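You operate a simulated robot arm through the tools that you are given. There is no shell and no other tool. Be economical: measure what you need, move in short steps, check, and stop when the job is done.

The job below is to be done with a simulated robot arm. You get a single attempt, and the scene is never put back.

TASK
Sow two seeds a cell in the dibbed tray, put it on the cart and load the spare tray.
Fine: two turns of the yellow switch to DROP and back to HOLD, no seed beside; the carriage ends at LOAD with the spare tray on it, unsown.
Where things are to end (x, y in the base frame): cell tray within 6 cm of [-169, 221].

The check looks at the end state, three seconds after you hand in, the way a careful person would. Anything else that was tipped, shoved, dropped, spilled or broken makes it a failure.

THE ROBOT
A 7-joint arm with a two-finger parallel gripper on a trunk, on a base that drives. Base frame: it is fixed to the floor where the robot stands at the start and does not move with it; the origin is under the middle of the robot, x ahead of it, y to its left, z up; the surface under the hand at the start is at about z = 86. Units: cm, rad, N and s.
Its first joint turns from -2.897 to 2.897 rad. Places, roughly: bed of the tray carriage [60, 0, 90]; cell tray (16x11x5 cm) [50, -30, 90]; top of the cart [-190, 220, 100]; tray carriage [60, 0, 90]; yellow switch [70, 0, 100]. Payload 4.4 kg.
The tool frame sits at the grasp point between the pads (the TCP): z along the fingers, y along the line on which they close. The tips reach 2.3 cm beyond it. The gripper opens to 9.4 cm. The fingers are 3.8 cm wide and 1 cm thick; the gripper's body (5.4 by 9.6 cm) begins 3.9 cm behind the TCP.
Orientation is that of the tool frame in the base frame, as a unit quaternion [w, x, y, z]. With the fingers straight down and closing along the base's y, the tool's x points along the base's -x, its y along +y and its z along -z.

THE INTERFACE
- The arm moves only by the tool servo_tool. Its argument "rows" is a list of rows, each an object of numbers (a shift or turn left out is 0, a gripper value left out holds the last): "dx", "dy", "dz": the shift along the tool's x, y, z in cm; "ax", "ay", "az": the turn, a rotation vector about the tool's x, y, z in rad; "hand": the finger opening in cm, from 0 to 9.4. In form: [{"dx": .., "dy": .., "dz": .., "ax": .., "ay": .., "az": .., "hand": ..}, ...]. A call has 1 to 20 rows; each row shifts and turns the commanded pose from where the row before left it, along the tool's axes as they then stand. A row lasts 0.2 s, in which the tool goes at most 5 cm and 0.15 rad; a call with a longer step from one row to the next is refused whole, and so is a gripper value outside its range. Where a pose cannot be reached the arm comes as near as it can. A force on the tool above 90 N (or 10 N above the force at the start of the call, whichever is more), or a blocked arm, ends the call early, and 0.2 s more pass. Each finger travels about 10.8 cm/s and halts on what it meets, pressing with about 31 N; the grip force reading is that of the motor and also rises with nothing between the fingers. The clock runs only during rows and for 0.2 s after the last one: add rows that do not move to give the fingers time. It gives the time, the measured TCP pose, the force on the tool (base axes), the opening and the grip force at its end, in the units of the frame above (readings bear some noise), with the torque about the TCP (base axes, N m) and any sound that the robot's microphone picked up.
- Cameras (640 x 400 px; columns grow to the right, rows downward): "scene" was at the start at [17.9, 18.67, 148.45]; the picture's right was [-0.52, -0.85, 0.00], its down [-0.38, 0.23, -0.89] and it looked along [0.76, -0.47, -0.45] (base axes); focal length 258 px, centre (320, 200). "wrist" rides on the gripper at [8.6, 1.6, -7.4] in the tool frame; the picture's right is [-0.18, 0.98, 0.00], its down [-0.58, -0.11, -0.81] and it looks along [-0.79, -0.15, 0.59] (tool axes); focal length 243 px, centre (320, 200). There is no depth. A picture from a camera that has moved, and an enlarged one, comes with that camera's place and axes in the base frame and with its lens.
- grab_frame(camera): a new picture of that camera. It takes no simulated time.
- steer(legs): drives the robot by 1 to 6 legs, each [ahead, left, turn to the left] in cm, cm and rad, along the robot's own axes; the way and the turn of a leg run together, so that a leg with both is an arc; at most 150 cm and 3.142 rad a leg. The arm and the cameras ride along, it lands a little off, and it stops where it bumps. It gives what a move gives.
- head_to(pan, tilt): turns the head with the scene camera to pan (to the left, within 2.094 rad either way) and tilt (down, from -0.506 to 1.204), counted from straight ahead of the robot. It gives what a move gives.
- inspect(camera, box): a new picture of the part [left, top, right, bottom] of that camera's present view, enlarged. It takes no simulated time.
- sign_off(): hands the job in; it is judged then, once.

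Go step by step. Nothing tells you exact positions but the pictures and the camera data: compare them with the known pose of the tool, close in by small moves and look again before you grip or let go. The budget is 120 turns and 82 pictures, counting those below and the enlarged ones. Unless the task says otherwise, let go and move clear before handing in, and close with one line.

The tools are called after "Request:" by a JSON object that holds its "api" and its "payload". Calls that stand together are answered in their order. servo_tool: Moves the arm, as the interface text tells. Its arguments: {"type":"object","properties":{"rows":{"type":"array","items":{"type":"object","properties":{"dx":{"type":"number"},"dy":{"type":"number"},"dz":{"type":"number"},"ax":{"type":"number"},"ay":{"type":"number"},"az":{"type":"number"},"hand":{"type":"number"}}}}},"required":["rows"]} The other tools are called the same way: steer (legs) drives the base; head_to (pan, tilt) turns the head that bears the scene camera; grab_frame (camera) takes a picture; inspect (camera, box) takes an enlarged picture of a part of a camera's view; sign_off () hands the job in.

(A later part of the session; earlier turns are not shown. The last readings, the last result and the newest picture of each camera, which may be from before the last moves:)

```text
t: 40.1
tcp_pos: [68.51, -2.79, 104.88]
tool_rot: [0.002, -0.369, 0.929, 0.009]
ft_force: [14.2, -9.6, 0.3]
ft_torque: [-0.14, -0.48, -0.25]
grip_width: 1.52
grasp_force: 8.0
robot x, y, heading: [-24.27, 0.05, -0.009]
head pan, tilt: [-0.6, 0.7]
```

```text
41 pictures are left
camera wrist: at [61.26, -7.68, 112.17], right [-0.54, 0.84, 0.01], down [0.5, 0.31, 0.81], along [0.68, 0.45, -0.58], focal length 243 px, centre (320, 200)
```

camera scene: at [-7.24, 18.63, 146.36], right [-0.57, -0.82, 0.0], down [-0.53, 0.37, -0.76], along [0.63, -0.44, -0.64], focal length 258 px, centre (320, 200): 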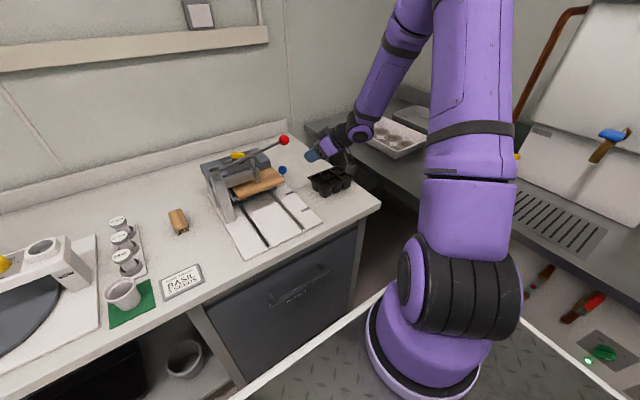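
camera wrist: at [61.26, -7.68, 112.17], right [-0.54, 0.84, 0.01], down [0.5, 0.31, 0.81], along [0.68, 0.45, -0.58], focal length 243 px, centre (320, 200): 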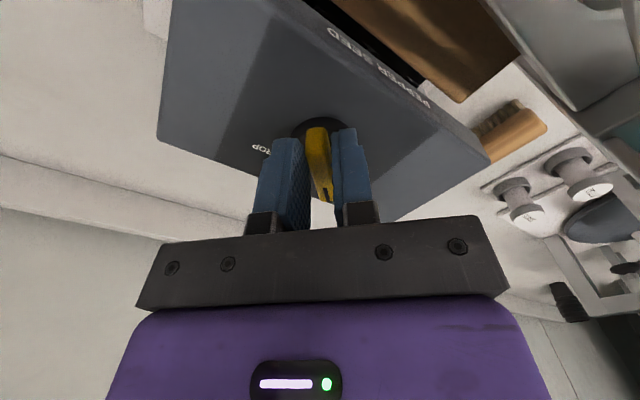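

Request:
{"api": "servo_tool", "payload": {"rows": [{"dy": -0.15, "hand": 0.5}, {}, {}, {}]}}

Request:
{"api": "inspect", "payload": {"camera": "wrist", "box": [230, 80, 410, 230]}}

```text
t: 41.1
tcp_pos: [68.58, -2.84, 104.87]
tool_rot: [0.003, -0.369, 0.929, 0.007]
ft_force: [15.9, -12.2, 7.8]
ft_torque: [-0.22, -0.51, -0.3]
grip_width: 1.42
grasp_force: 10.3
robot x, y, heading: [-24.39, 0.03, -0.001]
head pan, tilt: [-0.6, 0.7]
```

```text
2.67 times, centred on (320, 155) of wrist
camera zoom: at [61.3, -7.75, 112.13], right [-0.54, 0.84, 0.01], down [0.5, 0.31, 0.81], along [0.68, 0.45, -0.58], focal length 647 px, centre (320, 320)
```

zoom: 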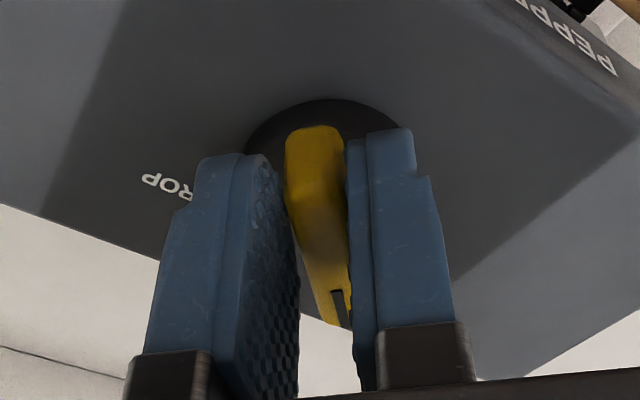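

The handle is held and the TCP is practically on the knob axis. I'll turn clockwise seen from above toward DROP.

Request:
{"api": "servo_tool", "payload": {"rows": [{"az": 0.1, "hand": 0.3}, {"az": 0.13}, {"az": 0.13}, {"az": 0.13}, {"az": 0.13}, {"az": 0.13}, {"az": 0.13}, {}]}}

Request:
{"api": "inspect", "payload": {"camera": "wrist", "box": [230, 80, 410, 230]}}

```text
t: 42.9
tcp_pos: [68.43, -1.67, 104.75]
tool_rot: [-0.003, 0.055, 0.998, 0.011]
ft_force: [-25.1, 78.8, 7.2]
ft_torque: [1.28, 0.34, 1.16]
grip_width: 1.24
grasp_force: 45.3
robot x, y, heading: [-24.27, 0.06, -0.003]
head pan, tilt: [-0.6, 0.7]
```

```text
2.67 times, centred on (320, 155) of wrist
camera zoom: at [60.17, 0.83, 112.27], right [0.29, 0.96, 0.02], down [0.57, -0.19, 0.8], along [0.77, -0.22, -0.6], focal length 647 px, centre (320, 320)
```

zoom: 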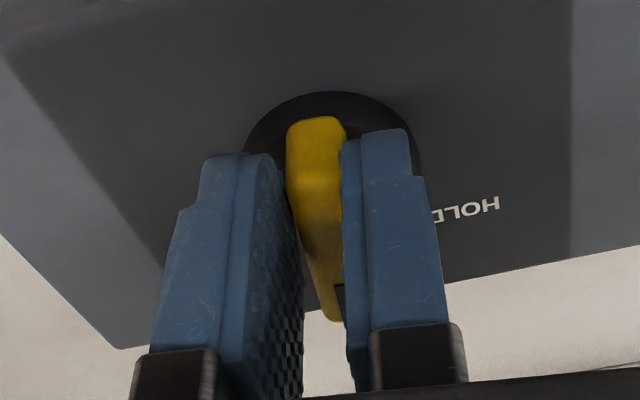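

The handle is turning with the hand. The side force shows the true axis is about y≈−1.5, so I'll recentre and then continue the turn.

Request:
{"api": "servo_tool", "payload": {"rows": [{"dy": 0.5, "dx": 0.15}, {"dy": 0.5, "dx": 0.15}, {}]}}

```text
t: 43.7
tcp_pos: [68.47, -1.5, 104.71]
tool_rot: [-0.001, 0.06, 0.998, 0.008]
ft_force: [15.1, 44.7, -5.7]
ft_torque: [0.65, 0.26, 0.71]
grip_width: 1.24
grasp_force: 45.1
robot x, y, heading: [-24.77, 0.04, -0.005]
head pan, tilt: [-0.6, 0.7]
```

Request:
{"api": "servo_tool", "payload": {"rows": [{"dy": 0.5, "dx": -0.05}, {"dy": 0.5, "dx": -0.05}, {}]}}

Request:
{"api": "servo_tool", "payload": {"rows": [{"az": 0.13}, {"az": 0.13}, {"az": 0.13}, {}]}}

```text
t: 44.5
tcp_pos: [68.45, -1.5, 104.76]
tool_rot: [-0.003, 0.064, 0.998, 0.005]
ft_force: [-22.6, -12.2, -15.7]
ft_torque: [-0.63, 0.15, -0.21]
grip_width: 1.22
grasp_force: 44.7
robot x, y, heading: [-24.62, -0.41, -0.001]
head pan, tilt: [-0.6, 0.7]
```

```text
t: 45.5
tcp_pos: [68.59, -0.98, 104.81]
tool_rot: [-0.002, 0.254, 0.967, 0.008]
ft_force: [-26.6, -14.6, -19.1]
ft_torque: [-0.68, 0.35, -0.35]
grip_width: 1.22
grasp_force: 45.4
robot x, y, heading: [-24.77, 0.26, -0.008]
head pan, tilt: [-0.6, 0.7]
```

Request:
{"api": "servo_tool", "payload": {"rows": [{"az": 0.13, "dz": 0.1}, {"az": 0.13}, {}]}}

Request:
{"api": "inspect", "payload": {"camera": "wrist", "box": [200, 50, 440, 200]}}

```text
t: 46.3
tcp_pos: [68.57, -0.48, 105.4]
tool_rot: [0.002, 0.281, 0.96, 0.01]
ft_force: [2.9, 24.4, 77.5]
ft_torque: [-0.24, -0.53, 0.36]
grip_width: 0.0
grasp_force: 0.2
out of reach, approached as far as the arm can: row 1, 2
robot x, y, heading: [-24.6, -0.06, -0.004]
head pan, tilt: [-0.6, 0.7]
```

```text
2.67 times, centred on (320, 125) of wrist
camera zoom: at [62.23, 5.44, 112.97], right [0.69, 0.73, 0.02], down [0.42, -0.42, 0.8], along [0.59, -0.54, -0.59], focal length 647 px, centre (320, 400)
```

zoom: 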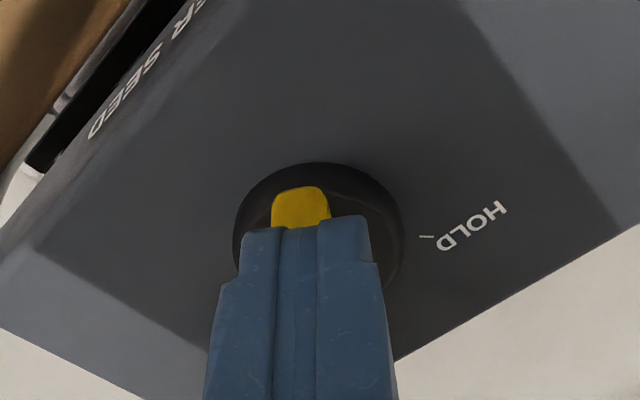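

The fingers slipped up off the handle, and this hand yaw reached a joint limit. I'll lift, open and look at where the knob is.

Request:
{"api": "servo_tool", "payload": {"rows": [{"dz": -1}, {"dz": -2}, {"dz": -3, "hand": 4.8}, {"dz": -2}, {}, {}]}}

Request:
{"api": "inspect", "payload": {"camera": "wrist", "box": [200, 0, 440, 150]}}

```text
t: 47.7
tcp_pos: [68.4, -0.94, 110.73]
tool_rot: [-0.002, 0.281, 0.96, 0.008]
ft_force: [-0.4, 0.7, 0.3]
ft_torque: [0.01, -0.02, 0.0]
grip_width: 4.77
grasp_force: 0.1
out of reach, approached as far as the arm can: row 4
robot x, y, heading: [-24.69, 0.34, -0.008]
head pan, tilt: [-0.6, 0.7]
```

```text
2.67 times, centred on (320, 75) of wrist
camera zoom: at [62.25, 5.03, 118.32], right [0.69, 0.73, 0.01], down [0.43, -0.42, 0.8], along [0.59, -0.54, -0.6], focal length 647 px, centre (320, 533)
```

zoom: 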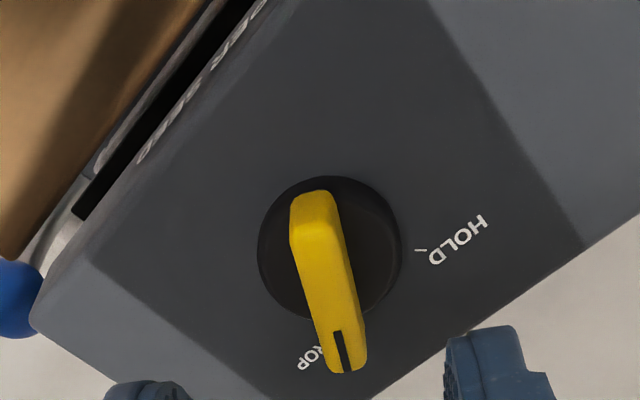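

The pointer is a bit short of DROP (≈−33°). I'll rotate the hand 180° so the full HOLD–DROP swing is within its range, then regrip.

Request:
{"api": "servo_tool", "payload": {"rows": [{"dz": -3}, {"az": -0.145}, {"az": -0.145}, {"az": -0.145}, {"az": -0.145}, {"az": -0.145}, {"az": -0.145}, {"az": -0.145}, {"az": -0.145}, {"az": -0.145}, {"az": -0.145}, {"az": -0.145}, {"az": -0.145}, {"az": -0.145}, {"az": -0.145}, {"az": -0.145}, {"az": -0.145}, {"az": -0.145}, {"az": -0.145}, {}]}}

Request:
{"api": "servo_tool", "payload": {"rows": [{"az": -0.145}, {"az": -0.13}, {}, {}]}}

```text
t: 51.9
tcp_pos: [67.69, -0.08, 113.24]
tool_rot: [-0.007, 0.851, -0.525, -0.004]
ft_force: [0.5, 0.7, 0.1]
ft_torque: [-0.04, -0.01, -0.01]
grip_width: 4.79
grasp_force: 0.0
out of reach, approached as far as the arm can: row 1
robot x, y, heading: [-24.52, 0.12, -0.007]
head pan, tilt: [-0.6, 0.7]
```

```text
t: 52.9
tcp_pos: [67.73, -0.06, 113.22]
tool_rot: [-0.008, 0.915, -0.404, -0.003]
ft_force: [0.7, -0.2, -0.9]
ft_torque: [0.03, -0.01, -0.01]
grip_width: 4.82
grasp_force: 0.0
robot x, y, heading: [-24.29, 0.03, -0.005]
head pan, tilt: [-0.6, 0.7]
```

Request:
{"api": "servo_tool", "payload": {"rows": [{"az": -0.13}, {"az": -0.13, "dz": 3}, {}]}}

Request:
{"api": "grab_frame", "payload": {"camera": "wrist"}}

```text
t: 53.7
tcp_pos: [67.85, -0.12, 109.95]
tool_rot: [-0.009, 0.959, -0.282, -0.002]
ft_force: [0.0, -0.3, -0.5]
ft_torque: [0.02, 0.0, -0.01]
grip_width: 4.78
grasp_force: 0.1
robot x, y, heading: [-24.52, 0.01, -0.009]
head pan, tilt: [-0.6, 0.7]
```

```text
36 pictures are left
camera wrist: at [74.27, -6.36, 117.37], right [-0.69, -0.73, -0.01], down [-0.43, 0.39, 0.81], along [-0.59, 0.56, -0.58], focal length 243 px, centre (320, 200)
```

wrist: 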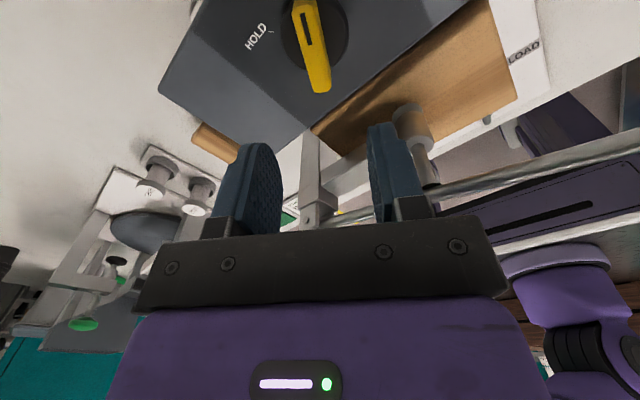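

From the grips so far I solve the knob axis as ≈(70.0,−1.65). I'll centre on it and look.

Request:
{"api": "servo_tool", "payload": {"rows": [{"dx": 2.6, "dy": 0.15}, {"dz": 2}, {}]}}

Request:
{"api": "grab_frame", "payload": {"camera": "wrist"}}

```text
t: 54.5
tcp_pos: [69.77, -1.73, 108.22]
tool_rot: [-0.008, 0.959, -0.283, -0.002]
ft_force: [-0.2, -1.0, 0.4]
ft_torque: [0.0, 0.0, 0.01]
grip_width: 4.78
grasp_force: 0.1
robot x, y, heading: [-24.24, -0.09, -0.006]
head pan, tilt: [-0.6, 0.7]
```

```text
35 pictures are left
camera wrist: at [76.31, -7.88, 115.53], right [-0.69, -0.73, -0.01], down [-0.43, 0.39, 0.81], along [-0.59, 0.56, -0.58], focal length 243 px, centre (320, 200)
```

wrist: 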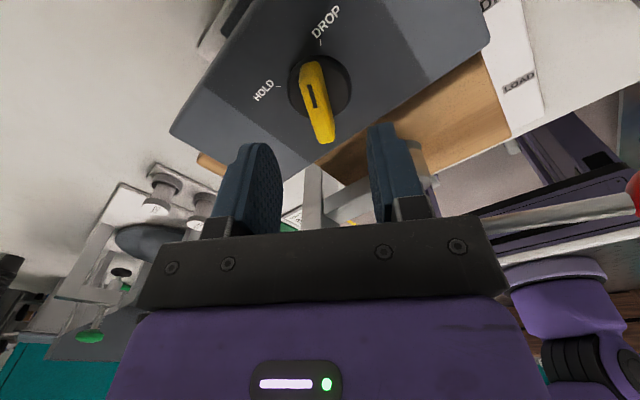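

With both viewing directions combined, the handle top is lower than thought (z≈102, disc top ≈100), so the earlier grip was only at the tip. The TCP is now on axis, so I'll descend to z≈102.8 and grip.

Request:
{"api": "servo_tool", "payload": {"rows": [{"dy": -0.15, "dz": 1.5}, {"dz": 1.5}, {"dz": 1.2}, {"dz": 0.6}, {"dz": 0.5}, {}, {"hand": 2.5}, {"hand": 0.8}, {}, {}, {}]}}

Request:
{"api": "grab_frame", "payload": {"camera": "wrist"}}

```text
t: 56.9
tcp_pos: [69.84, -1.64, 102.82]
tool_rot: [-0.006, 0.959, -0.283, -0.003]
ft_force: [-15.2, -18.2, -7.0]
ft_torque: [-0.78, 0.35, -0.05]
grip_width: 4.17
grasp_force: 44.8
robot x, y, heading: [-24.49, -0.09, -0.004]
head pan, tilt: [-0.6, 0.7]
```

```text
34 pictures are left
camera wrist: at [76.39, -7.81, 110.2], right [-0.69, -0.73, -0.01], down [-0.43, 0.39, 0.81], along [-0.59, 0.56, -0.58], focal length 243 px, centre (320, 200)
```

wrist: 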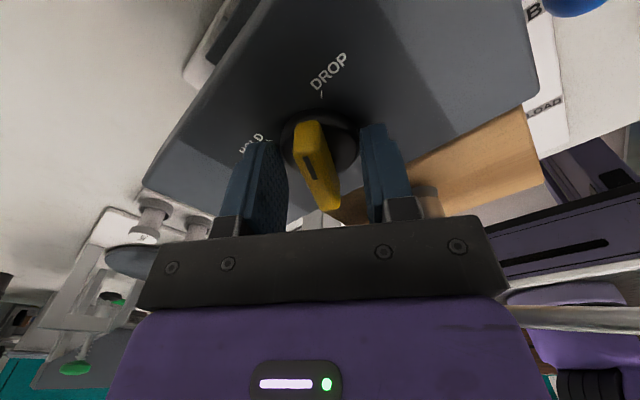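

The fingers met the black disc (4.2 cm), so that's slightly too low. I'll open, rise 0.9 cm and regrip.

Request:
{"api": "servo_tool", "payload": {"rows": [{"hand": 4.8}, {}, {"dz": -0.9}, {}, {"hand": 2.5}, {"hand": 0.5}, {}, {}, {}]}}

```text
t: 58.9
tcp_pos: [69.88, -1.68, 103.89]
tool_rot: [-0.007, 0.959, -0.284, -0.003]
ft_force: [-20.3, -14.7, -1.7]
ft_torque: [-0.33, 1.58, -0.02]
grip_width: 1.25
grasp_force: 45.2
robot x, y, heading: [-24.32, -0.17, -0.006]
head pan, tilt: [-0.6, 0.7]
```

Now the handle is held at 1.25 cm. I'll centre slightly and turn on to DROP.

Request:
{"api": "servo_tool", "payload": {"rows": [{"dy": 0.3}, {"dy": 0.2}, {"az": 0.1}, {"az": 0.1}, {}]}}

Request:
{"api": "grab_frame", "payload": {"camera": "wrist"}}

```text
t: 60.1
tcp_pos: [69.85, -1.59, 103.98]
tool_rot: [-0.009, 0.926, -0.376, -0.002]
ft_force: [21.7, 12.1, 0.3]
ft_torque: [-1.2, -0.63, 0.0]
grip_width: 1.25
grasp_force: 44.8
robot x, y, heading: [-24.77, -0.02, -0.009]
head pan, tilt: [-0.6, 0.7]
```

```text
33 pictures are left
camera wrist: at [75.01, -8.91, 111.14], right [-0.82, -0.58, -0.01], down [-0.34, 0.47, 0.81], along [-0.46, 0.67, -0.58], focal length 243 px, centre (320, 200)
```

wrist: 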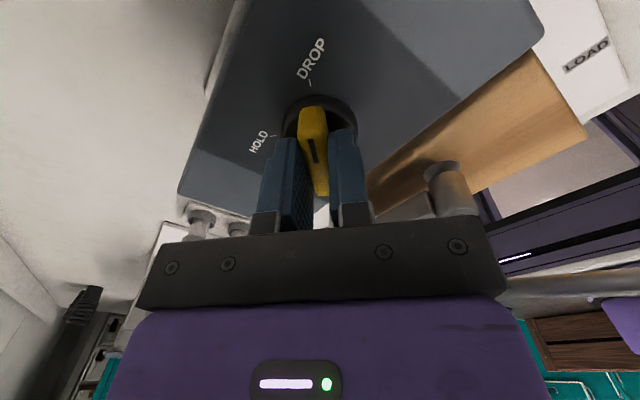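

The pointer now lines up with the DROP tick. I'll nudge slightly further to be sure, and listen.

Request:
{"api": "servo_tool", "payload": {"rows": [{"dy": -0.2}, {"az": 0.06}, {}, {}]}}

```text
t: 61.1
tcp_pos: [69.81, -1.54, 103.83]
tool_rot: [-0.008, 0.915, -0.403, -0.004]
ft_force: [20.6, 12.0, 14.0]
ft_torque: [-0.41, -0.11, 1.82]
grip_width: 1.29
grasp_force: 45.0
robot x, y, heading: [-24.28, 0.26, -0.005]
head pan, tilt: [-0.6, 0.7]
```

The torque rose, so that's the DROP stop. Now turning back to HOLD.

Request:
{"api": "servo_tool", "payload": {"rows": [{"az": -0.1}, {"az": -0.13}, {"az": -0.13}, {"az": -0.13}, {"az": -0.13}, {"az": -0.13}, {"az": -0.13}, {"az": -0.13}, {"az": -0.13}, {"az": -0.13}, {"az": -0.13}, {"az": -0.13}, {}]}}

Request:
{"api": "grab_frame", "payload": {"camera": "wrist"}}

```text
t: 63.9
tcp_pos: [69.76, -1.84, 103.68]
tool_rot: [-0.008, 0.94, 0.342, 0.002]
ft_force: [13.2, -4.0, 14.1]
ft_torque: [-1.12, -0.25, 0.02]
grip_width: 1.22
grasp_force: 45.0
robot x, y, heading: [-24.47, -0.17, -0.008]
head pan, tilt: [-0.6, 0.7]
```

```text
32 pictures are left
camera wrist: at [77.57, 2.4, 111.27], right [0.49, -0.87, -0.01], down [-0.52, -0.3, 0.8], along [-0.7, -0.39, -0.6], focal length 243 px, centre (320, 200)
```

wrist: 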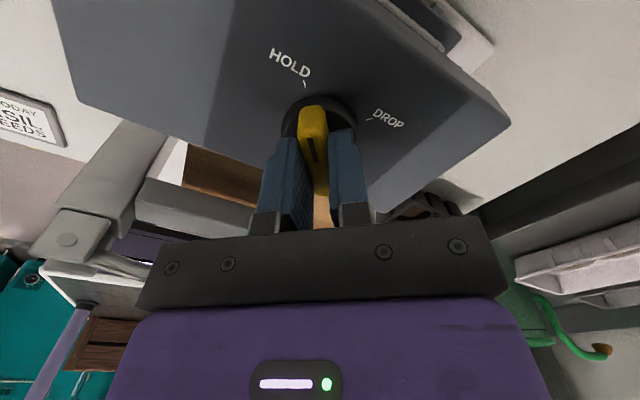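

Request:
{"api": "servo_tool", "payload": {"rows": [{"az": -0.08}, {"az": -0.06}, {}, {}]}}

```text
t: 64.9
tcp_pos: [69.85, -1.87, 103.74]
tool_rot: [-0.007, 0.914, 0.406, 0.003]
ft_force: [9.6, -12.8, 8.8]
ft_torque: [-0.39, -0.83, -1.84]
grip_width: 1.32
grasp_force: 44.9
robot x, y, heading: [-24.53, 0.1, -0.001]
head pan, tilt: [-0.6, 0.7]
```

HOLD stop reached, so turn one is complete. Now the second turn: to DROP until the stop.

Request:
{"api": "servo_tool", "payload": {"rows": [{"az": 0.1}, {"az": 0.13}, {"az": 0.13}, {"az": 0.13}, {"az": 0.13}, {"az": 0.13}, {"az": 0.13}, {"az": 0.13}, {"az": 0.13}, {"az": 0.13}, {"az": 0.13}, {"az": 0.13}, {"az": 0.13}, {"az": 0.03}, {}, {}]}}

Request:
{"api": "grab_frame", "payload": {"camera": "wrist"}}

```text
t: 68.3
tcp_pos: [69.74, -1.53, 103.82]
tool_rot: [-0.007, 0.911, -0.413, -0.005]
ft_force: [-3.3, 3.7, -9.3]
ft_torque: [-0.42, 0.51, 1.85]
grip_width: 1.37
grasp_force: 45.3
robot x, y, heading: [-24.74, -0.34, -0.004]
head pan, tilt: [-0.6, 0.7]
```

```text
31 pictures are left
camera wrist: at [74.42, -9.25, 111.06], right [-0.86, -0.51, -0.01], down [-0.3, 0.5, 0.82], along [-0.41, 0.7, -0.58], focal length 243 px, centre (320, 200)
```

wrist: 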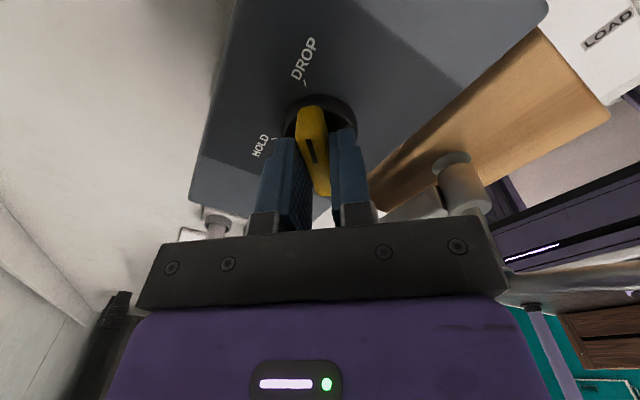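

DROP stop reached a second time. Turning back to HOLD.

Request:
{"api": "servo_tool", "payload": {"rows": [{"az": -0.1}, {"az": -0.13}, {"az": -0.13}, {"az": -0.13}, {"az": -0.13}, {"az": -0.13}, {"az": -0.13}, {"az": -0.13}, {"az": -0.13}, {"az": -0.13}, {"az": -0.13}, {"az": -0.13}, {"az": -0.13}, {"az": -0.03}, {}, {}]}}

```text
t: 71.7
tcp_pos: [69.82, -1.77, 103.88]
tool_rot: [-0.007, 0.913, 0.407, 0.003]
ft_force: [11.4, -10.7, 4.4]
ft_torque: [0.07, -1.25, -1.83]
grip_width: 1.28
grasp_force: 45.0
robot x, y, heading: [-24.46, -0.14, -0.008]
head pan, tilt: [-0.6, 0.7]
```

HOLD stop reached, so both turns are done. I'll relax, release and lift straight up, then look.

Request:
{"api": "servo_tool", "payload": {"rows": [{"az": 0.05}, {"hand": 4.8}, {}, {}, {"dz": -2}, {"dz": -4}, {"dz": -4}, {"dz": -4}, {}]}}

Request:
{"api": "inspect", "payload": {"camera": "wrist", "box": [200, 0, 440, 150]}}

```text
t: 73.7
tcp_pos: [69.83, -2.0, 117.74]
tool_rot: [-0.007, 0.923, 0.384, 0.003]
ft_force: [0.3, -0.5, -0.1]
ft_torque: [-0.02, 0.03, 0.01]
grip_width: 4.79
grasp_force: 0.0
robot x, y, heading: [-24.26, 0.16, -0.008]
head pan, tilt: [-0.6, 0.7]
```

```text
2.67 times, centred on (320, 75) of wrist
camera zoom: at [77.06, 2.88, 125.28], right [0.57, -0.82, -0.01], down [-0.49, -0.35, 0.8], along [-0.67, -0.45, -0.6], focal length 647 px, centre (320, 533)
```

zoom: 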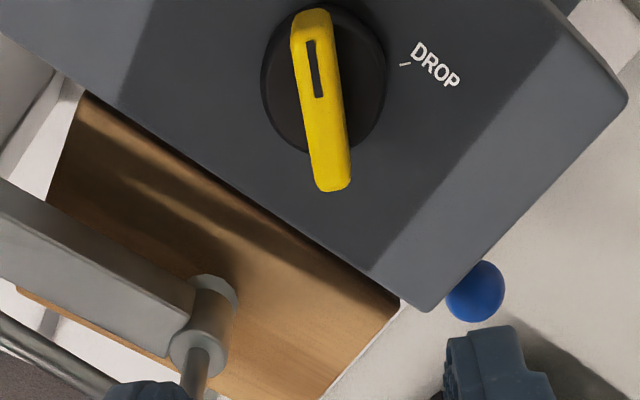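

The switch is at HOLD. Now I'll rotate the hand back for gripping the blue knob again.

Request:
{"api": "servo_tool", "payload": {"rows": [{"az": 0.145}, {"az": 0.145}, {"az": 0.145}, {"az": 0.145}, {"az": 0.145}, {"az": 0.145}, {"az": 0.145}, {"az": 0.145}, {"az": 0.145}, {"az": 0.145}, {"az": 0.145}, {"az": 0.145}, {"az": 0.145}, {"az": 0.145}, {"az": 0.145}, {"az": 0.145}, {"az": 0.145}, {"az": 0.145}, {"az": 0.145}, {}]}}

Request:
{"api": "servo_tool", "payload": {"rows": [{"az": 0.145}, {"az": 0.145}, {"az": 0.145}, {"az": 0.145}, {"az": 0.02}, {}]}}

```text
t: 77.9
tcp_pos: [69.69, -1.8, 117.8]
tool_rot: [0.004, -0.554, 0.833, 0.007]
ft_force: [-0.6, 0.0, -0.4]
ft_torque: [0.01, 0.04, 0.0]
grip_width: 4.77
grasp_force: 0.1
robot x, y, heading: [-24.55, -0.19, -0.009]
head pan, tilt: [-0.6, 0.7]
```

```text
t: 79.3
tcp_pos: [69.74, -1.94, 117.87]
tool_rot: [0.002, -0.283, 0.959, 0.008]
ft_force: [0.2, -0.1, 0.8]
ft_torque: [-0.03, 0.01, 0.0]
grip_width: 4.82
grasp_force: 0.1
robot x, y, heading: [-24.64, 0.09, -0.003]
head pan, tilt: [-0.6, 0.7]
```

Request:
{"api": "servo_tool", "payload": {"rows": [{"dx": 4.0, "dy": -1.38}, {"dx": 4.0, "dy": -1.38}, {"dx": 4.0, "dy": -1.38}, {"dx": 4.0, "dy": -1.38}, {"dx": 4.0, "dy": -1.38}, {"dx": 4.0, "dy": -1.38}, {"ay": -0.13}, {"ay": -0.13}, {"ay": -0.13}, {"ay": -0.13}, {"ay": -0.13}, {"ay": -0.13}, {"ay": -0.12}, {}, {}]}}

```text
t: 82.5
tcp_pos: [54.12, -21.91, 117.54]
tool_rot: [0.419, -0.251, 0.863, 0.129]
ft_force: [0.5, -0.7, 0.0]
ft_torque: [0.01, 0.04, -0.03]
grip_width: 4.81
grasp_force: 0.1
robot x, y, heading: [-24.5, 0.38, -0.008]
head pan, tilt: [-0.6, 0.7]
```

Request:
{"api": "servo_tool", "payload": {"rows": [{"dx": 2.53, "dz": 3.08}, {"dx": 2.53, "dz": 3.08}, {"dx": 2.53, "dz": 3.08}, {"dx": 2.53, "dz": 3.08}, {"dz": 3}, {"dz": 2.5}, {}]}}

Request:
{"api": "grab_frame", "payload": {"camera": "wrist"}}

```text
t: 84.1
tcp_pos: [60.89, -17.59, 98.42]
tool_rot: [0.419, -0.252, 0.863, 0.13]
ft_force: [-1.3, 0.5, -0.4]
ft_torque: [0.0, -0.02, -0.03]
grip_width: 4.81
grasp_force: 0.1
robot x, y, heading: [-24.2, -0.07, -0.004]
head pan, tilt: [-0.6, 0.7]
```

```text
29 pictures are left
camera wrist: at [50.71, -22.18, 96.13], right [-0.44, 0.89, 0.16], down [-0.17, -0.25, 0.95], along [0.88, 0.39, 0.26], focal length 243 px, centre (320, 200)
```

wrist: 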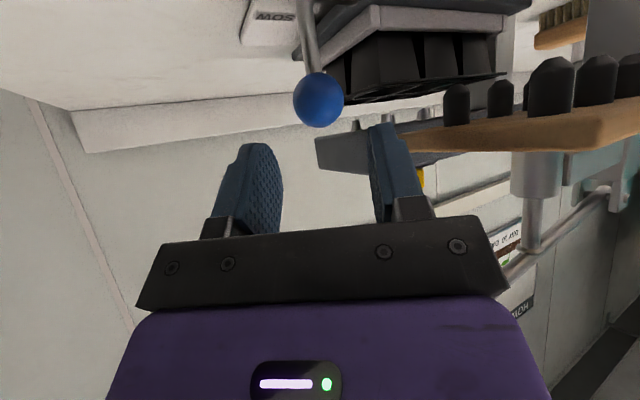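

The ball is centred as before. Advance and grip.

Request:
{"api": "servo_tool", "payload": {"rows": [{"dz": 2.1, "dx": -0.05, "dy": -0.07}, {"dz": 2.1, "dx": -0.05, "dy": -0.07}, {"dz": 2.1, "dx": 0, "dy": -0.07}, {}, {"hand": 2.5}, {}, {}]}}

Request:
{"api": "servo_tool", "payload": {"rows": [{"dx": 0.524, "dy": 0.545, "dz": -0.659}, {"dx": 0.524, "dy": 0.545, "dz": -0.659}, {"dx": 0.524, "dy": 0.545, "dz": -0.659}, {"dx": 0.524, "dy": 0.545, "dz": -0.659}, {}]}}

Request:
{"api": "inspect", "payload": {"camera": "scene", "box": [200, 120, 340, 220]}}

```text
t: 85.7
tcp_pos: [64.95, -14.86, 94.39]
tool_rot: [0.419, -0.251, 0.863, 0.13]
ft_force: [1.8, -7.2, -2.1]
ft_torque: [-0.14, 0.05, -0.04]
grip_width: 3.2
grasp_force: 45.3
robot x, y, heading: [-24.01, -0.29, -0.002]
head pan, tilt: [-0.6, 0.7]
```

```text
t: 86.9
tcp_pos: [60.73, -14.84, 94.57]
tool_rot: [0.418, -0.251, 0.863, 0.131]
ft_force: [0.1, -10.7, -24.2]
ft_torque: [-0.28, 0.4, -0.08]
grip_width: 3.13
grasp_force: 45.3
robot x, y, heading: [-24.84, -0.69, -0.002]
head pan, tilt: [-0.6, 0.7]
```

```text
4.00 times, centred on (270, 170) of scene
camera zoom: at [-7.17, 18.57, 146.35], right [-0.57, -0.82, 0.0], down [-0.53, 0.37, -0.76], along [0.63, -0.43, -0.64], focal length 1032 px, centre (520, 320)
```

zoom: 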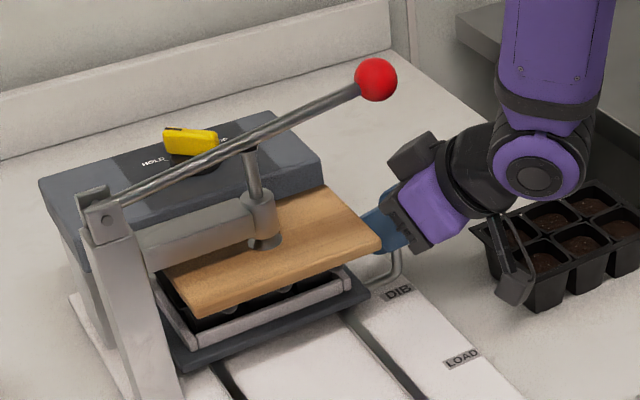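

The pull works and everything's clear. I'll continue toward LOAD with a small downward correction.

Request:
{"api": "servo_tool", "payload": {"rows": [{"dx": 0.2, "dz": 0.16}, {"dx": 0.524, "dy": 0.535, "dz": -0.659}, {"dx": 0.524, "dy": 0.535, "dz": -0.659}, {"dx": 0.524, "dy": 0.535, "dz": -0.659}, {"dx": 0.524, "dy": 0.535, "dz": -0.659}, {"dx": 0.54, "dy": 0.535, "dz": -0.65}, {"dx": 0.54, "dy": 0.535, "dz": -0.65}, {"dx": 0.54, "dy": 0.535, "dz": -0.65}, {}]}}

Request:
{"api": "servo_tool", "payload": {"rows": [{"dx": 0.524, "dy": 0.535, "dz": -0.659}, {"dx": 0.54, "dy": 0.535, "dz": -0.65}, {"dx": 0.524, "dy": 0.535, "dz": -0.659}, {"dx": 0.54, "dy": 0.535, "dz": -0.65}, {"dx": 0.524, "dy": 0.535, "dz": -0.659}, {"dx": 0.54, "dy": 0.535, "dz": -0.65}, {}]}}

```text
t: 88.9
tcp_pos: [53.85, -14.89, 94.45]
tool_rot: [0.42, -0.252, 0.862, 0.13]
ft_force: [2.8, -18.0, 24.4]
ft_torque: [-0.41, 0.26, 0.11]
grip_width: 3.15
grasp_force: 45.1
robot x, y, heading: [-24.48, 0.29, -0.005]
head pan, tilt: [-0.6, 0.7]
```

```text
t: 90.5
tcp_pos: [47.83, -14.75, 94.54]
tool_rot: [0.419, -0.252, 0.862, 0.131]
ft_force: [-0.3, -9.6, 27.4]
ft_torque: [-0.03, 0.05, -0.01]
grip_width: 3.14
grasp_force: 44.5
robot x, y, heading: [-24.1, 0.1, -0.009]
head pan, tilt: [-0.6, 0.7]
```

Request:
{"api": "servo_tool", "payload": {"rows": [{"dx": 0.44, "dy": 0.535, "dz": -0.72}, {"dx": 0.524, "dy": 0.535, "dz": -0.659}, {"dx": 0.524, "dy": 0.535, "dz": -0.659}, {"dx": 0.524, "dy": 0.535, "dz": -0.659}, {}]}}

Request:
{"api": "servo_tool", "payload": {"rows": [{"dx": 0.262, "dy": 0.27, "dz": -0.33}, {"dx": 0.262, "dy": 0.27, "dz": -0.33}, {"dx": 0.262, "dy": 0.27, "dz": -0.33}, {}]}}

Request:
{"api": "grab_frame", "payload": {"camera": "scene"}}

```text
t: 91.7
tcp_pos: [43.8, -14.85, 94.61]
tool_rot: [0.419, -0.251, 0.863, 0.13]
ft_force: [-1.6, -7.3, -14.2]
ft_torque: [-0.46, 0.75, 0.0]
grip_width: 3.14
grasp_force: 44.9
robot x, y, heading: [-24.59, 0.31, -0.005]
head pan, tilt: [-0.6, 0.7]
```

```text
t: 92.7
tcp_pos: [42.76, -14.81, 94.6]
tool_rot: [0.423, -0.252, 0.861, 0.128]
ft_force: [59.6, -12.1, 1.2]
ft_torque: [0.0, -0.33, 0.22]
grip_width: 3.2
grasp_force: 44.9
robot x, y, heading: [-24.41, -0.07, -0.007]
head pan, tilt: [-0.6, 0.7]
```

```text
27 pictures are left
camera scene: at [-6.97, 18.57, 146.34], right [-0.57, -0.82, 0.0], down [-0.53, 0.37, -0.76], along [0.63, -0.43, -0.65], focal length 258 px, centre (320, 200)
```

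scene: 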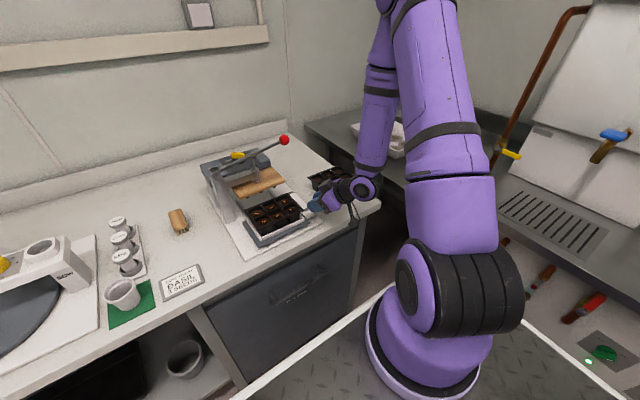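

LOAD stop reached and the tray is fully out. I'll release, retract, and look at the cells.

Request:
{"api": "servo_tool", "payload": {"rows": [{"dx": -0.18, "dy": -0.18, "dz": 0.22}, {"hand": 4.8}, {}, {"dz": -2.5}, {"dz": -4}, {"dz": -4, "dx": -2}, {"dz": -2, "dx": -4}, {"dz": -2, "dx": -4}, {}]}}

Request:
{"api": "inspect", "payload": {"camera": "scene", "box": [235, 175, 325, 231]}}

```text
t: 94.7
tcp_pos: [39.09, -18.43, 111.25]
tool_rot: [0.419, -0.251, 0.863, 0.13]
ft_force: [-0.5, 0.1, -0.9]
ft_torque: [0.02, 0.0, 0.01]
grip_width: 4.82
grasp_force: 0.0
out of reach, approached as far as the arm can: row 6
robot x, y, heading: [-24.51, 0.1, -0.005]
head pan, tilt: [-0.6, 0.7]
```

```text
7.11 times, centred on (280, 203) of scene
camera zoom: at [-7.25, 18.62, 146.36], right [-0.57, -0.82, 0.0], down [-0.53, 0.37, -0.76], along [0.63, -0.44, -0.64], focal length 1834 px, centre (604, 179)
```

zoom: 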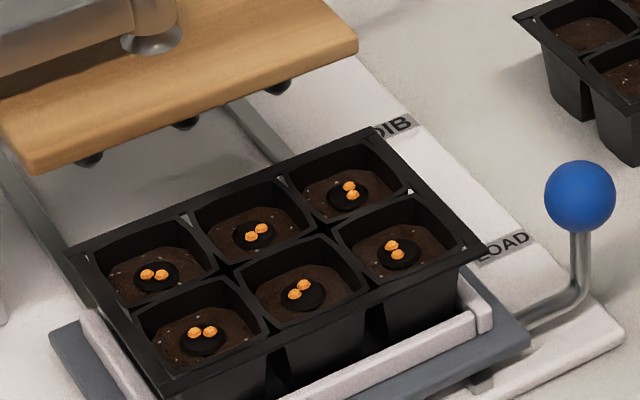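

All six holes hold two seeds each, with none astray. Next I'll pick this tray up by pinching the divider between its two middle cells, fingers just inside the cells and clear of seeds and soil. First I'll straighten and yaw the tool so the fingers close along x.

Request:
{"api": "servo_tool", "payload": {"rows": [{"ay": 0.13}, {"ay": 0.13}, {"ay": 0.13}, {"ay": 0.13}, {"ay": 0.13}, {"ay": 0.13}, {"ay": 0.12}, {"az": -0.14}, {"az": -0.14}, {"az": -0.14}, {"az": -0.14}, {"az": -0.14}, {"az": -0.14}, {"az": -0.15}, {}]}}

```text
t: 97.9
tcp_pos: [39.01, -18.35, 111.27]
tool_rot: [0.005, -0.705, 0.709, 0.006]
ft_force: [1.0, 0.0, 0.5]
ft_torque: [0.0, -0.04, -0.03]
grip_width: 4.81
grasp_force: 0.1
robot x, y, heading: [-24.65, -0.2, -0.008]
head pan, tilt: [-0.6, 0.7]
```

Request:
{"api": "servo_tool", "payload": {"rows": [{"dx": -3.86, "dy": -2.42, "dz": 0.8}, {"dx": -3.86, "dy": -2.42, "dz": 0.8}, {"dx": -3.86, "dy": -2.42, "dz": 0.8}, {"dx": -3.86, "dy": -2.42, "dz": 0.8}, {"dz": 2, "hand": 3.2}, {}]}}

Request:
{"api": "grab_frame", "payload": {"camera": "wrist"}}

```text
t: 99.3
tcp_pos: [48.49, -2.92, 106.54]
tool_rot: [0.005, -0.705, 0.709, 0.006]
ft_force: [0.4, -1.0, 0.8]
ft_torque: [0.03, -0.01, 0.02]
grip_width: 3.2
grasp_force: 0.0
robot x, y, heading: [-24.17, -0.16, -0.004]
head pan, tilt: [-0.6, 0.7]
```

```text
25 pictures are left
camera wrist: at [46.99, -11.61, 113.81], right [-0.98, 0.19, 0.0], down [0.11, 0.57, 0.82], along [0.15, 0.8, -0.58], focal length 243 px, centre (320, 200)
```

wrist: 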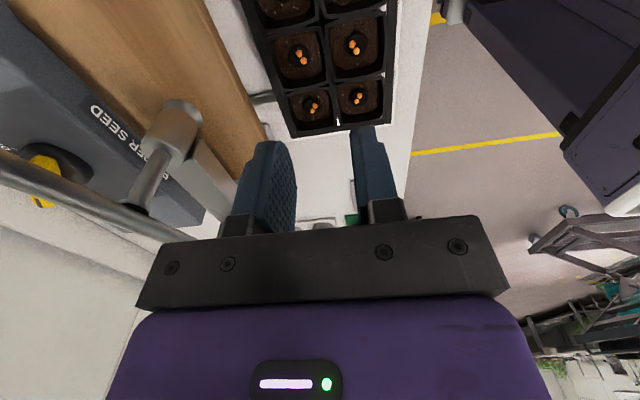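

Request:
{"api": "servo_tool", "payload": {"rows": [{"dy": 0.7, "dx": 0.3}, {"dz": 2.5}, {"dz": 2.0}, {}]}}

Request:
{"api": "grab_frame", "payload": {"camera": "wrist"}}

Request:
{"api": "inspect", "payload": {"camera": "scene", "box": [230, 150, 330, 220]}}

```text
t: 100.3
tcp_pos: [47.99, -3.08, 101.93]
tool_rot: [0.005, -0.705, 0.71, 0.006]
ft_force: [-0.5, 0.2, 0.4]
ft_torque: [-0.02, -0.01, 0.02]
grip_width: 3.18
grasp_force: 0.1
robot x, y, heading: [-24.39, 0.08, -0.004]
head pan, tilt: [-0.6, 0.7]
```

```text
24 pictures are left
camera wrist: at [46.42, -11.9, 109.12], right [-0.98, 0.19, 0.0], down [0.11, 0.57, 0.82], along [0.15, 0.8, -0.58], focal length 243 px, centre (320, 200)
```

wrist: 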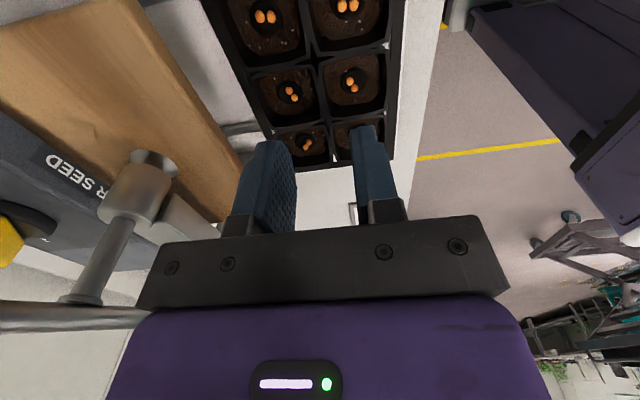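

```text
5.71 times, centred on (280, 185) of scene
camera zoom: at [-7.27, 18.64, 146.36], right [-0.57, -0.82, 0.0], down [-0.53, 0.37, -0.76], along [0.63, -0.44, -0.64], focal length 1474 px, centre (549, 286)
```

zoom: 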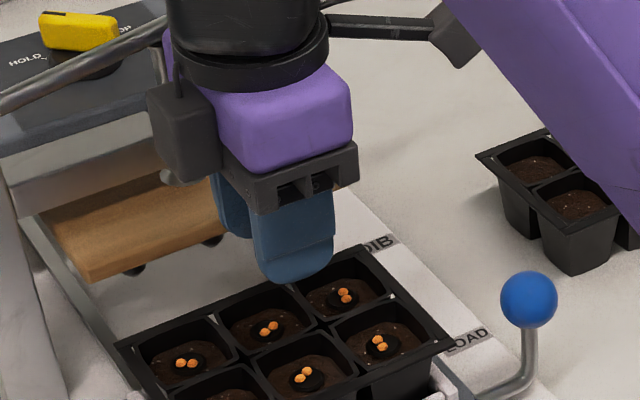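

The divider is aligned. I'll narrow the opening to keep off the seeds, descend most of the way and look.

Request:
{"api": "servo_tool", "payload": {"rows": [{"dx": -0.15, "hand": 2.0}, {"dz": 2.0}, {"dz": 2.0}, {"dz": 0.5}, {}]}}

Request:
{"api": "grab_frame", "payload": {"camera": "wrist"}}

Request:
{"api": "inspect", "payload": {"camera": "scene", "box": [240, 165, 320, 221]}}

```text
t: 101.5
tcp_pos: [48.16, -2.89, 97.29]
tool_rot: [0.005, -0.705, 0.709, 0.006]
ft_force: [0.1, -0.1, -0.2]
ft_torque: [0.0, -0.01, 0.0]
grip_width: 2.0
grasp_force: 0.1
robot x, y, heading: [-24.45, -0.02, -0.004]
head pan, tilt: [-0.6, 0.7]
```

```text
22 pictures are left
camera wrist: at [46.7, -11.64, 104.59], right [-0.98, 0.19, 0.0], down [0.11, 0.57, 0.82], along [0.15, 0.8, -0.58], focal length 243 px, centre (320, 200)
```

wrist: 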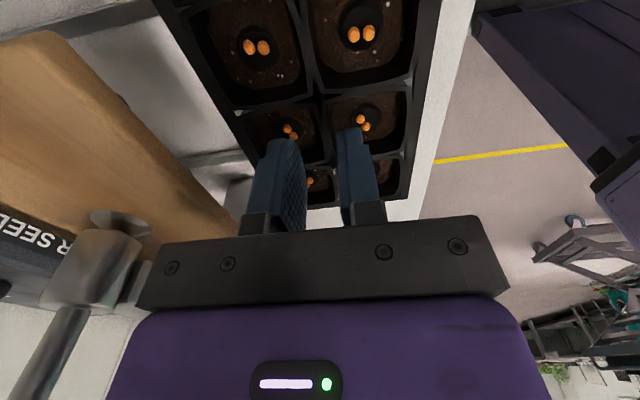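

```text
7.14 times, centred on (280, 193) of scene
camera zoom: at [-7.26, 18.64, 146.36], right [-0.57, -0.82, 0.0], down [-0.53, 0.37, -0.76], along [0.63, -0.44, -0.64], focal length 1842 px, centre (606, 250)
```

zoom: 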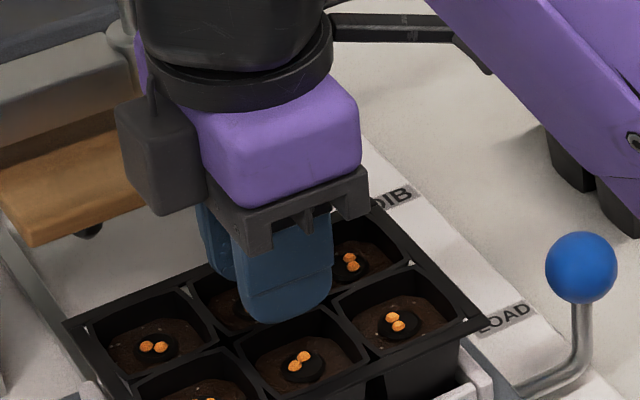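

Request:
{"api": "servo_tool", "payload": {"rows": [{"dz": 1.0, "dx": 0.1}, {"dz": 0.8}, {}]}}

Request:
{"api": "inspect", "payload": {"camera": "scene", "box": [250, 180, 310, 222]}}

```text
t: 102.3
tcp_pos: [47.95, -2.84, 95.37]
tool_rot: [0.002, -0.705, 0.709, 0.007]
ft_force: [-0.6, -0.2, 1.0]
ft_torque: [-0.02, -0.03, -0.01]
grip_width: 2.0
grasp_force: 0.0
robot x, y, heading: [-24.19, 0.26, -0.004]
head pan, tilt: [-0.6, 0.7]
```

```text
9.52 times, centred on (280, 201) of scene
camera zoom: at [-7.25, 18.66, 146.36], right [-0.57, -0.82, 0.0], down [-0.53, 0.37, -0.77], along [0.63, -0.44, -0.64], focal length 2456 px, centre (701, 190)
```

zoom: 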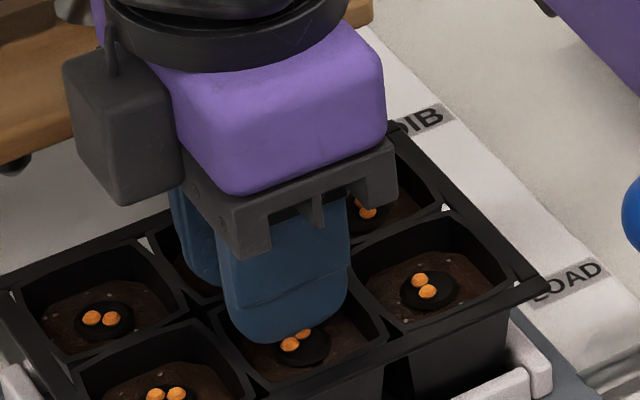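

The finger is inside the cell, behind the seeds, with no contact force. Closing on the divider.

Request:
{"api": "servo_tool", "payload": {"rows": [{"hand": 1.0}, {"hand": 0.0}, {}, {}]}}

Request:
{"api": "servo_tool", "payload": {"rows": [{"dz": -0.5}, {"dz": -0.7}, {"dz": -0.8}, {}]}}

Request:
{"api": "inspect", "payload": {"camera": "scene", "box": [240, 165, 320, 221]}}

```text
t: 103.3
tcp_pos: [48.1, -2.82, 95.46]
tool_rot: [0.005, -0.705, 0.709, 0.006]
ft_force: [-0.4, 0.1, 0.1]
ft_torque: [0.02, 0.02, 0.02]
grip_width: 0.38
grasp_force: 31.2
robot x, y, heading: [-24.51, -0.02, -0.005]
head pan, tilt: [-0.6, 0.7]
```

```text
t: 104.3
tcp_pos: [48.02, -3.05, 97.38]
tool_rot: [0.005, -0.705, 0.71, 0.006]
ft_force: [0.3, -0.6, -2.5]
ft_torque: [-0.03, 0.01, 0.03]
grip_width: 0.34
grasp_force: 31.2
robot x, y, heading: [-24.45, 0.17, -0.002]
head pan, tilt: [-0.6, 0.7]
```

```text
7.14 times, centred on (280, 193) of scene
camera zoom: at [-7.25, 18.64, 146.36], right [-0.57, -0.82, 0.0], down [-0.53, 0.37, -0.76], along [0.63, -0.44, -0.64], focal length 1842 px, centre (606, 250)
```

zoom: 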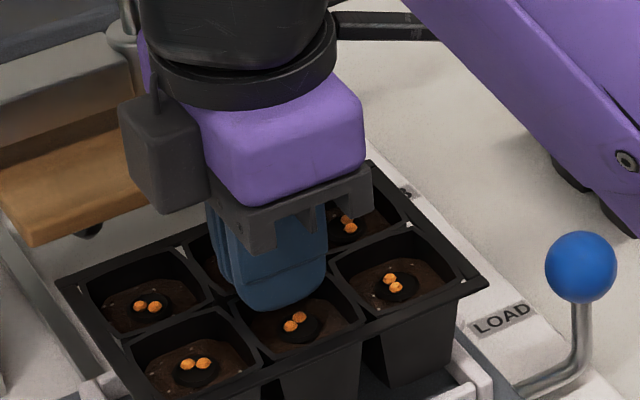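

The tray lifts level, held at its centre (pick pose ≈(48.05,−2.85,95.4)). I'll raise it, back away, turn left toward the cart and look.

Request:
{"api": "servo_tool", "payload": {"rows": [{"dz": -1.5}, {"dz": -2}, {"dz": -2}, {"dz": -2}, {"dz": -2}, {"dz": -2}, {"dz": -2}, {"dz": -2}, {"dz": -1}, {}]}}

Request:
{"api": "steer", "payload": {"legs": [[-40, 0, 0], [0, 0, 1.571]]}}

Request:
{"api": "head_to", "payload": {"pan": 0.6, "tilt": 0.4}}

Request:
{"api": "grab_frame", "payload": {"camera": "scene"}}

```text
t: 106.5
tcp_pos: [48.2, -3.38, 113.92]
tool_rot: [0.005, -0.705, 0.709, 0.006]
ft_force: [0.5, -0.9, -2.2]
ft_torque: [0.05, -0.02, 0.03]
grip_width: 0.37
grasp_force: 30.9
robot x, y, heading: [-24.45, -0.17, -0.005]
head pan, tilt: [-0.6, 0.7]
```

```text
t: 112.8
tcp_pos: [-59.18, 72.85, 113.85]
tool_rot: [0.002, 1.0, -0.018, -0.008]
ft_force: [0.0, -0.7, -2.3]
ft_torque: [0.0, -0.03, -0.03]
grip_width: 0.35
grasp_force: 31.4
robot x, y, heading: [-64.39, 0.58, 1.539]
head pan, tilt: [-0.6, 0.7]
```

```text
t: 114.2
tcp_pos: [-59.2, 72.79, 113.89]
tool_rot: [0.002, 1.0, -0.018, -0.008]
ft_force: [0.1, -0.2, -2.8]
ft_torque: [-0.01, 0.01, 0.0]
grip_width: 0.36
grasp_force: 30.5
robot x, y, heading: [-64.48, 0.47, 1.541]
head pan, tilt: [0.6, 0.4]
```

```text
18 pictures are left
camera scene: at [-92.63, 19.03, 149.04], right [0.84, 0.54, 0.0], down [0.21, -0.33, -0.92], along [-0.49, 0.78, -0.39], focal length 258 px, centre (320, 200)
```

scene: 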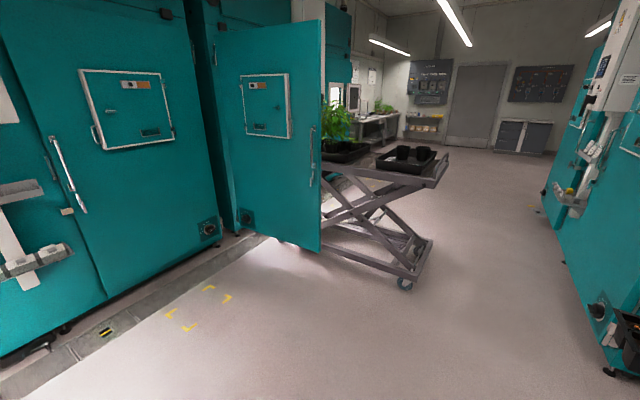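

The cart stands ahead-left with a gap between its two flats near the target. I'll zoom in.

Request:
{"api": "inspect", "payload": {"camera": "scene", "box": [315, 120, 455, 207]}}

```text
4.57 times, centred on (385, 164) of scene
camera zoom: at [-92.63, 19.03, 149.04], right [0.84, 0.54, 0.0], down [0.21, -0.33, -0.92], along [-0.49, 0.78, -0.39], focal length 1179 px, centre (23, 367)
```

zoom: 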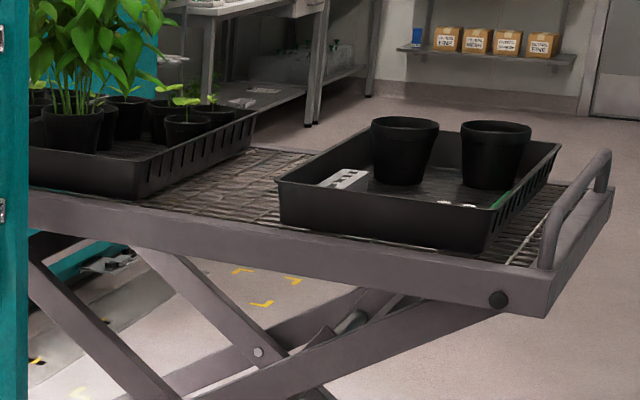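

The cart top is about z≈95.5, and the gap between the flats spans x≈−183…−156, so the target sits mid-gap. I'll raise the tray slightly, go left, then ahead, with the last part short.

Request:
{"api": "servo_tool", "payload": {"rows": [{"dz": -2}, {"dz": -2}, {}]}}

Request:
{"api": "steer", "payload": {"legs": [[0, 114.6, 0], [105, 0, 0.03]]}}

Request:
{"api": "head_to", "payload": {"pan": -0.15, "tilt": 0.6}}

Request:
{"api": "grab_frame", "payload": {"camera": "scene"}}

```text
t: 115.0
tcp_pos: [-59.0, 72.94, 117.63]
tool_rot: [0.0, 1.0, -0.018, -0.008]
ft_force: [0.1, -0.1, -2.0]
ft_torque: [0.03, -0.05, 0.0]
grip_width: 0.4
grasp_force: 31.2
robot x, y, heading: [-64.27, 0.56, 1.535]
head pan, tilt: [0.6, 0.4]
```

```text
t: 126.0
tcp_pos: [-172.48, 185.34, 117.72]
tool_rot: [0.001, 1.0, -0.008, -0.008]
ft_force: [0.0, 0.4, -2.2]
ft_torque: [-0.02, -0.06, 0.01]
grip_width: 0.37
grasp_force: 30.9
robot x, y, heading: [-176.64, 112.64, 1.556]
head pan, tilt: [0.6, 0.4]
```

```text
t: 127.0
tcp_pos: [-172.53, 185.3, 117.67]
tool_rot: [0.001, 1.0, -0.008, -0.007]
ft_force: [-1.0, -0.4, -2.6]
ft_torque: [0.02, -0.02, -0.03]
grip_width: 0.37
grasp_force: 30.3
robot x, y, heading: [-176.89, 112.62, 1.556]
head pan, tilt: [-0.15, 0.6]
```

```text
16 pictures are left
camera scene: at [-198.53, 131.73, 147.22], right [0.99, -0.16, 0.0], down [-0.09, -0.56, -0.83], along [0.13, 0.81, -0.56], focal length 258 px, centre (320, 200)
```

scene: 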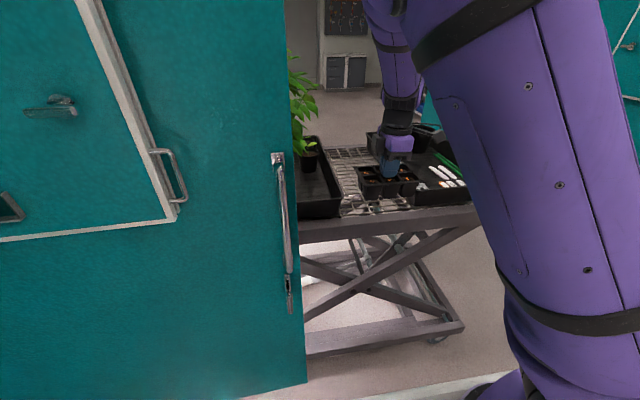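

The door's free end is close on the left, so I'll shift the robot right 25 cm, swing the arm back left to x≈−169, and then go ahead.

Request:
{"api": "steer", "payload": {"legs": [[0, -25, 0]]}}

Request:
{"api": "servo_tool", "payload": {"rows": [{"dx": -2.5}, {"dx": -3.5}, {"dx": -3.5}, {"dx": -3.5}, {"dx": -3.5}, {"dx": -3.5}, {"dx": -2}, {}]}}

```text
t: 128.8
tcp_pos: [-148.07, 185.06, 117.74]
tool_rot: [0.001, 1.0, -0.007, -0.008]
ft_force: [0.6, -0.2, -2.6]
ft_torque: [0.0, 0.02, 0.01]
grip_width: 0.35
grasp_force: 30.9
robot x, y, heading: [-151.81, 112.41, 1.562]
head pan, tilt: [-0.15, 0.6]
```

```text
t: 130.7
tcp_pos: [-170.29, 185.37, 117.94]
tool_rot: [0.001, 1.0, -0.006, -0.008]
ft_force: [-0.3, 0.3, -1.2]
ft_torque: [0.0, 0.01, 0.01]
grip_width: 0.35
grasp_force: 31.7
robot x, y, heading: [-152.0, 112.38, 1.561]
head pan, tilt: [-0.15, 0.6]
```

Request:
{"api": "steer", "payload": {"legs": [[22, 0, 0]]}}

Request:
{"api": "servo_tool", "payload": {"rows": [{"dy": -2.5}, {"dy": -3.5}, {"dy": -3.5}, {"dy": -3}, {"dx": 0.5}, {}]}}

Request:
{"api": "grab_frame", "payload": {"camera": "scene"}}

Request:
{"api": "grab_frame", "payload": {"camera": "wrist"}}

```text
t: 132.3
tcp_pos: [-170.09, 207.28, 117.87]
tool_rot: [0.0, 1.0, -0.007, -0.008]
ft_force: [0.4, 0.5, -2.9]
ft_torque: [0.01, -0.02, 0.01]
grip_width: 0.37
grasp_force: 31.1
robot x, y, heading: [-151.65, 134.17, 1.56]
head pan, tilt: [-0.15, 0.6]
```

```text
t: 133.7
tcp_pos: [-169.26, 219.68, 117.75]
tool_rot: [0.001, 1.0, -0.005, -0.008]
ft_force: [-0.1, 0.2, -2.2]
ft_torque: [0.01, 0.01, -0.01]
grip_width: 0.34
grasp_force: 30.9
robot x, y, heading: [-151.67, 134.03, 1.561]
head pan, tilt: [-0.15, 0.6]
```

```text
15 pictures are left
camera scene: at [-173.71, 153.25, 147.22], right [0.99, -0.16, 0.0], down [-0.09, -0.56, -0.82], along [0.13, 0.81, -0.57], focal length 258 px, centre (320, 200)
```

scene: 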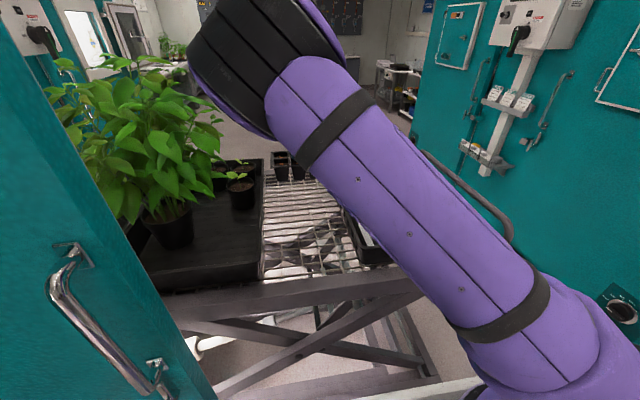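

```text
14 pictures are left
camera wrist: at [-160.44, 217.87, 125.06], right [-0.2, -0.98, 0.0], down [-0.57, 0.12, 0.82], along [-0.8, 0.16, -0.58], focal length 243 px, centre (320, 200)
```

wrist: 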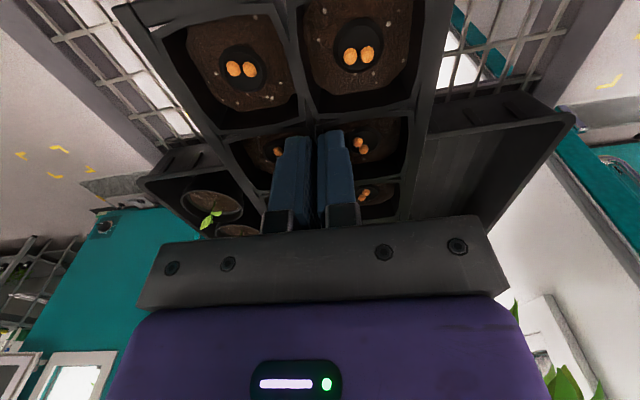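

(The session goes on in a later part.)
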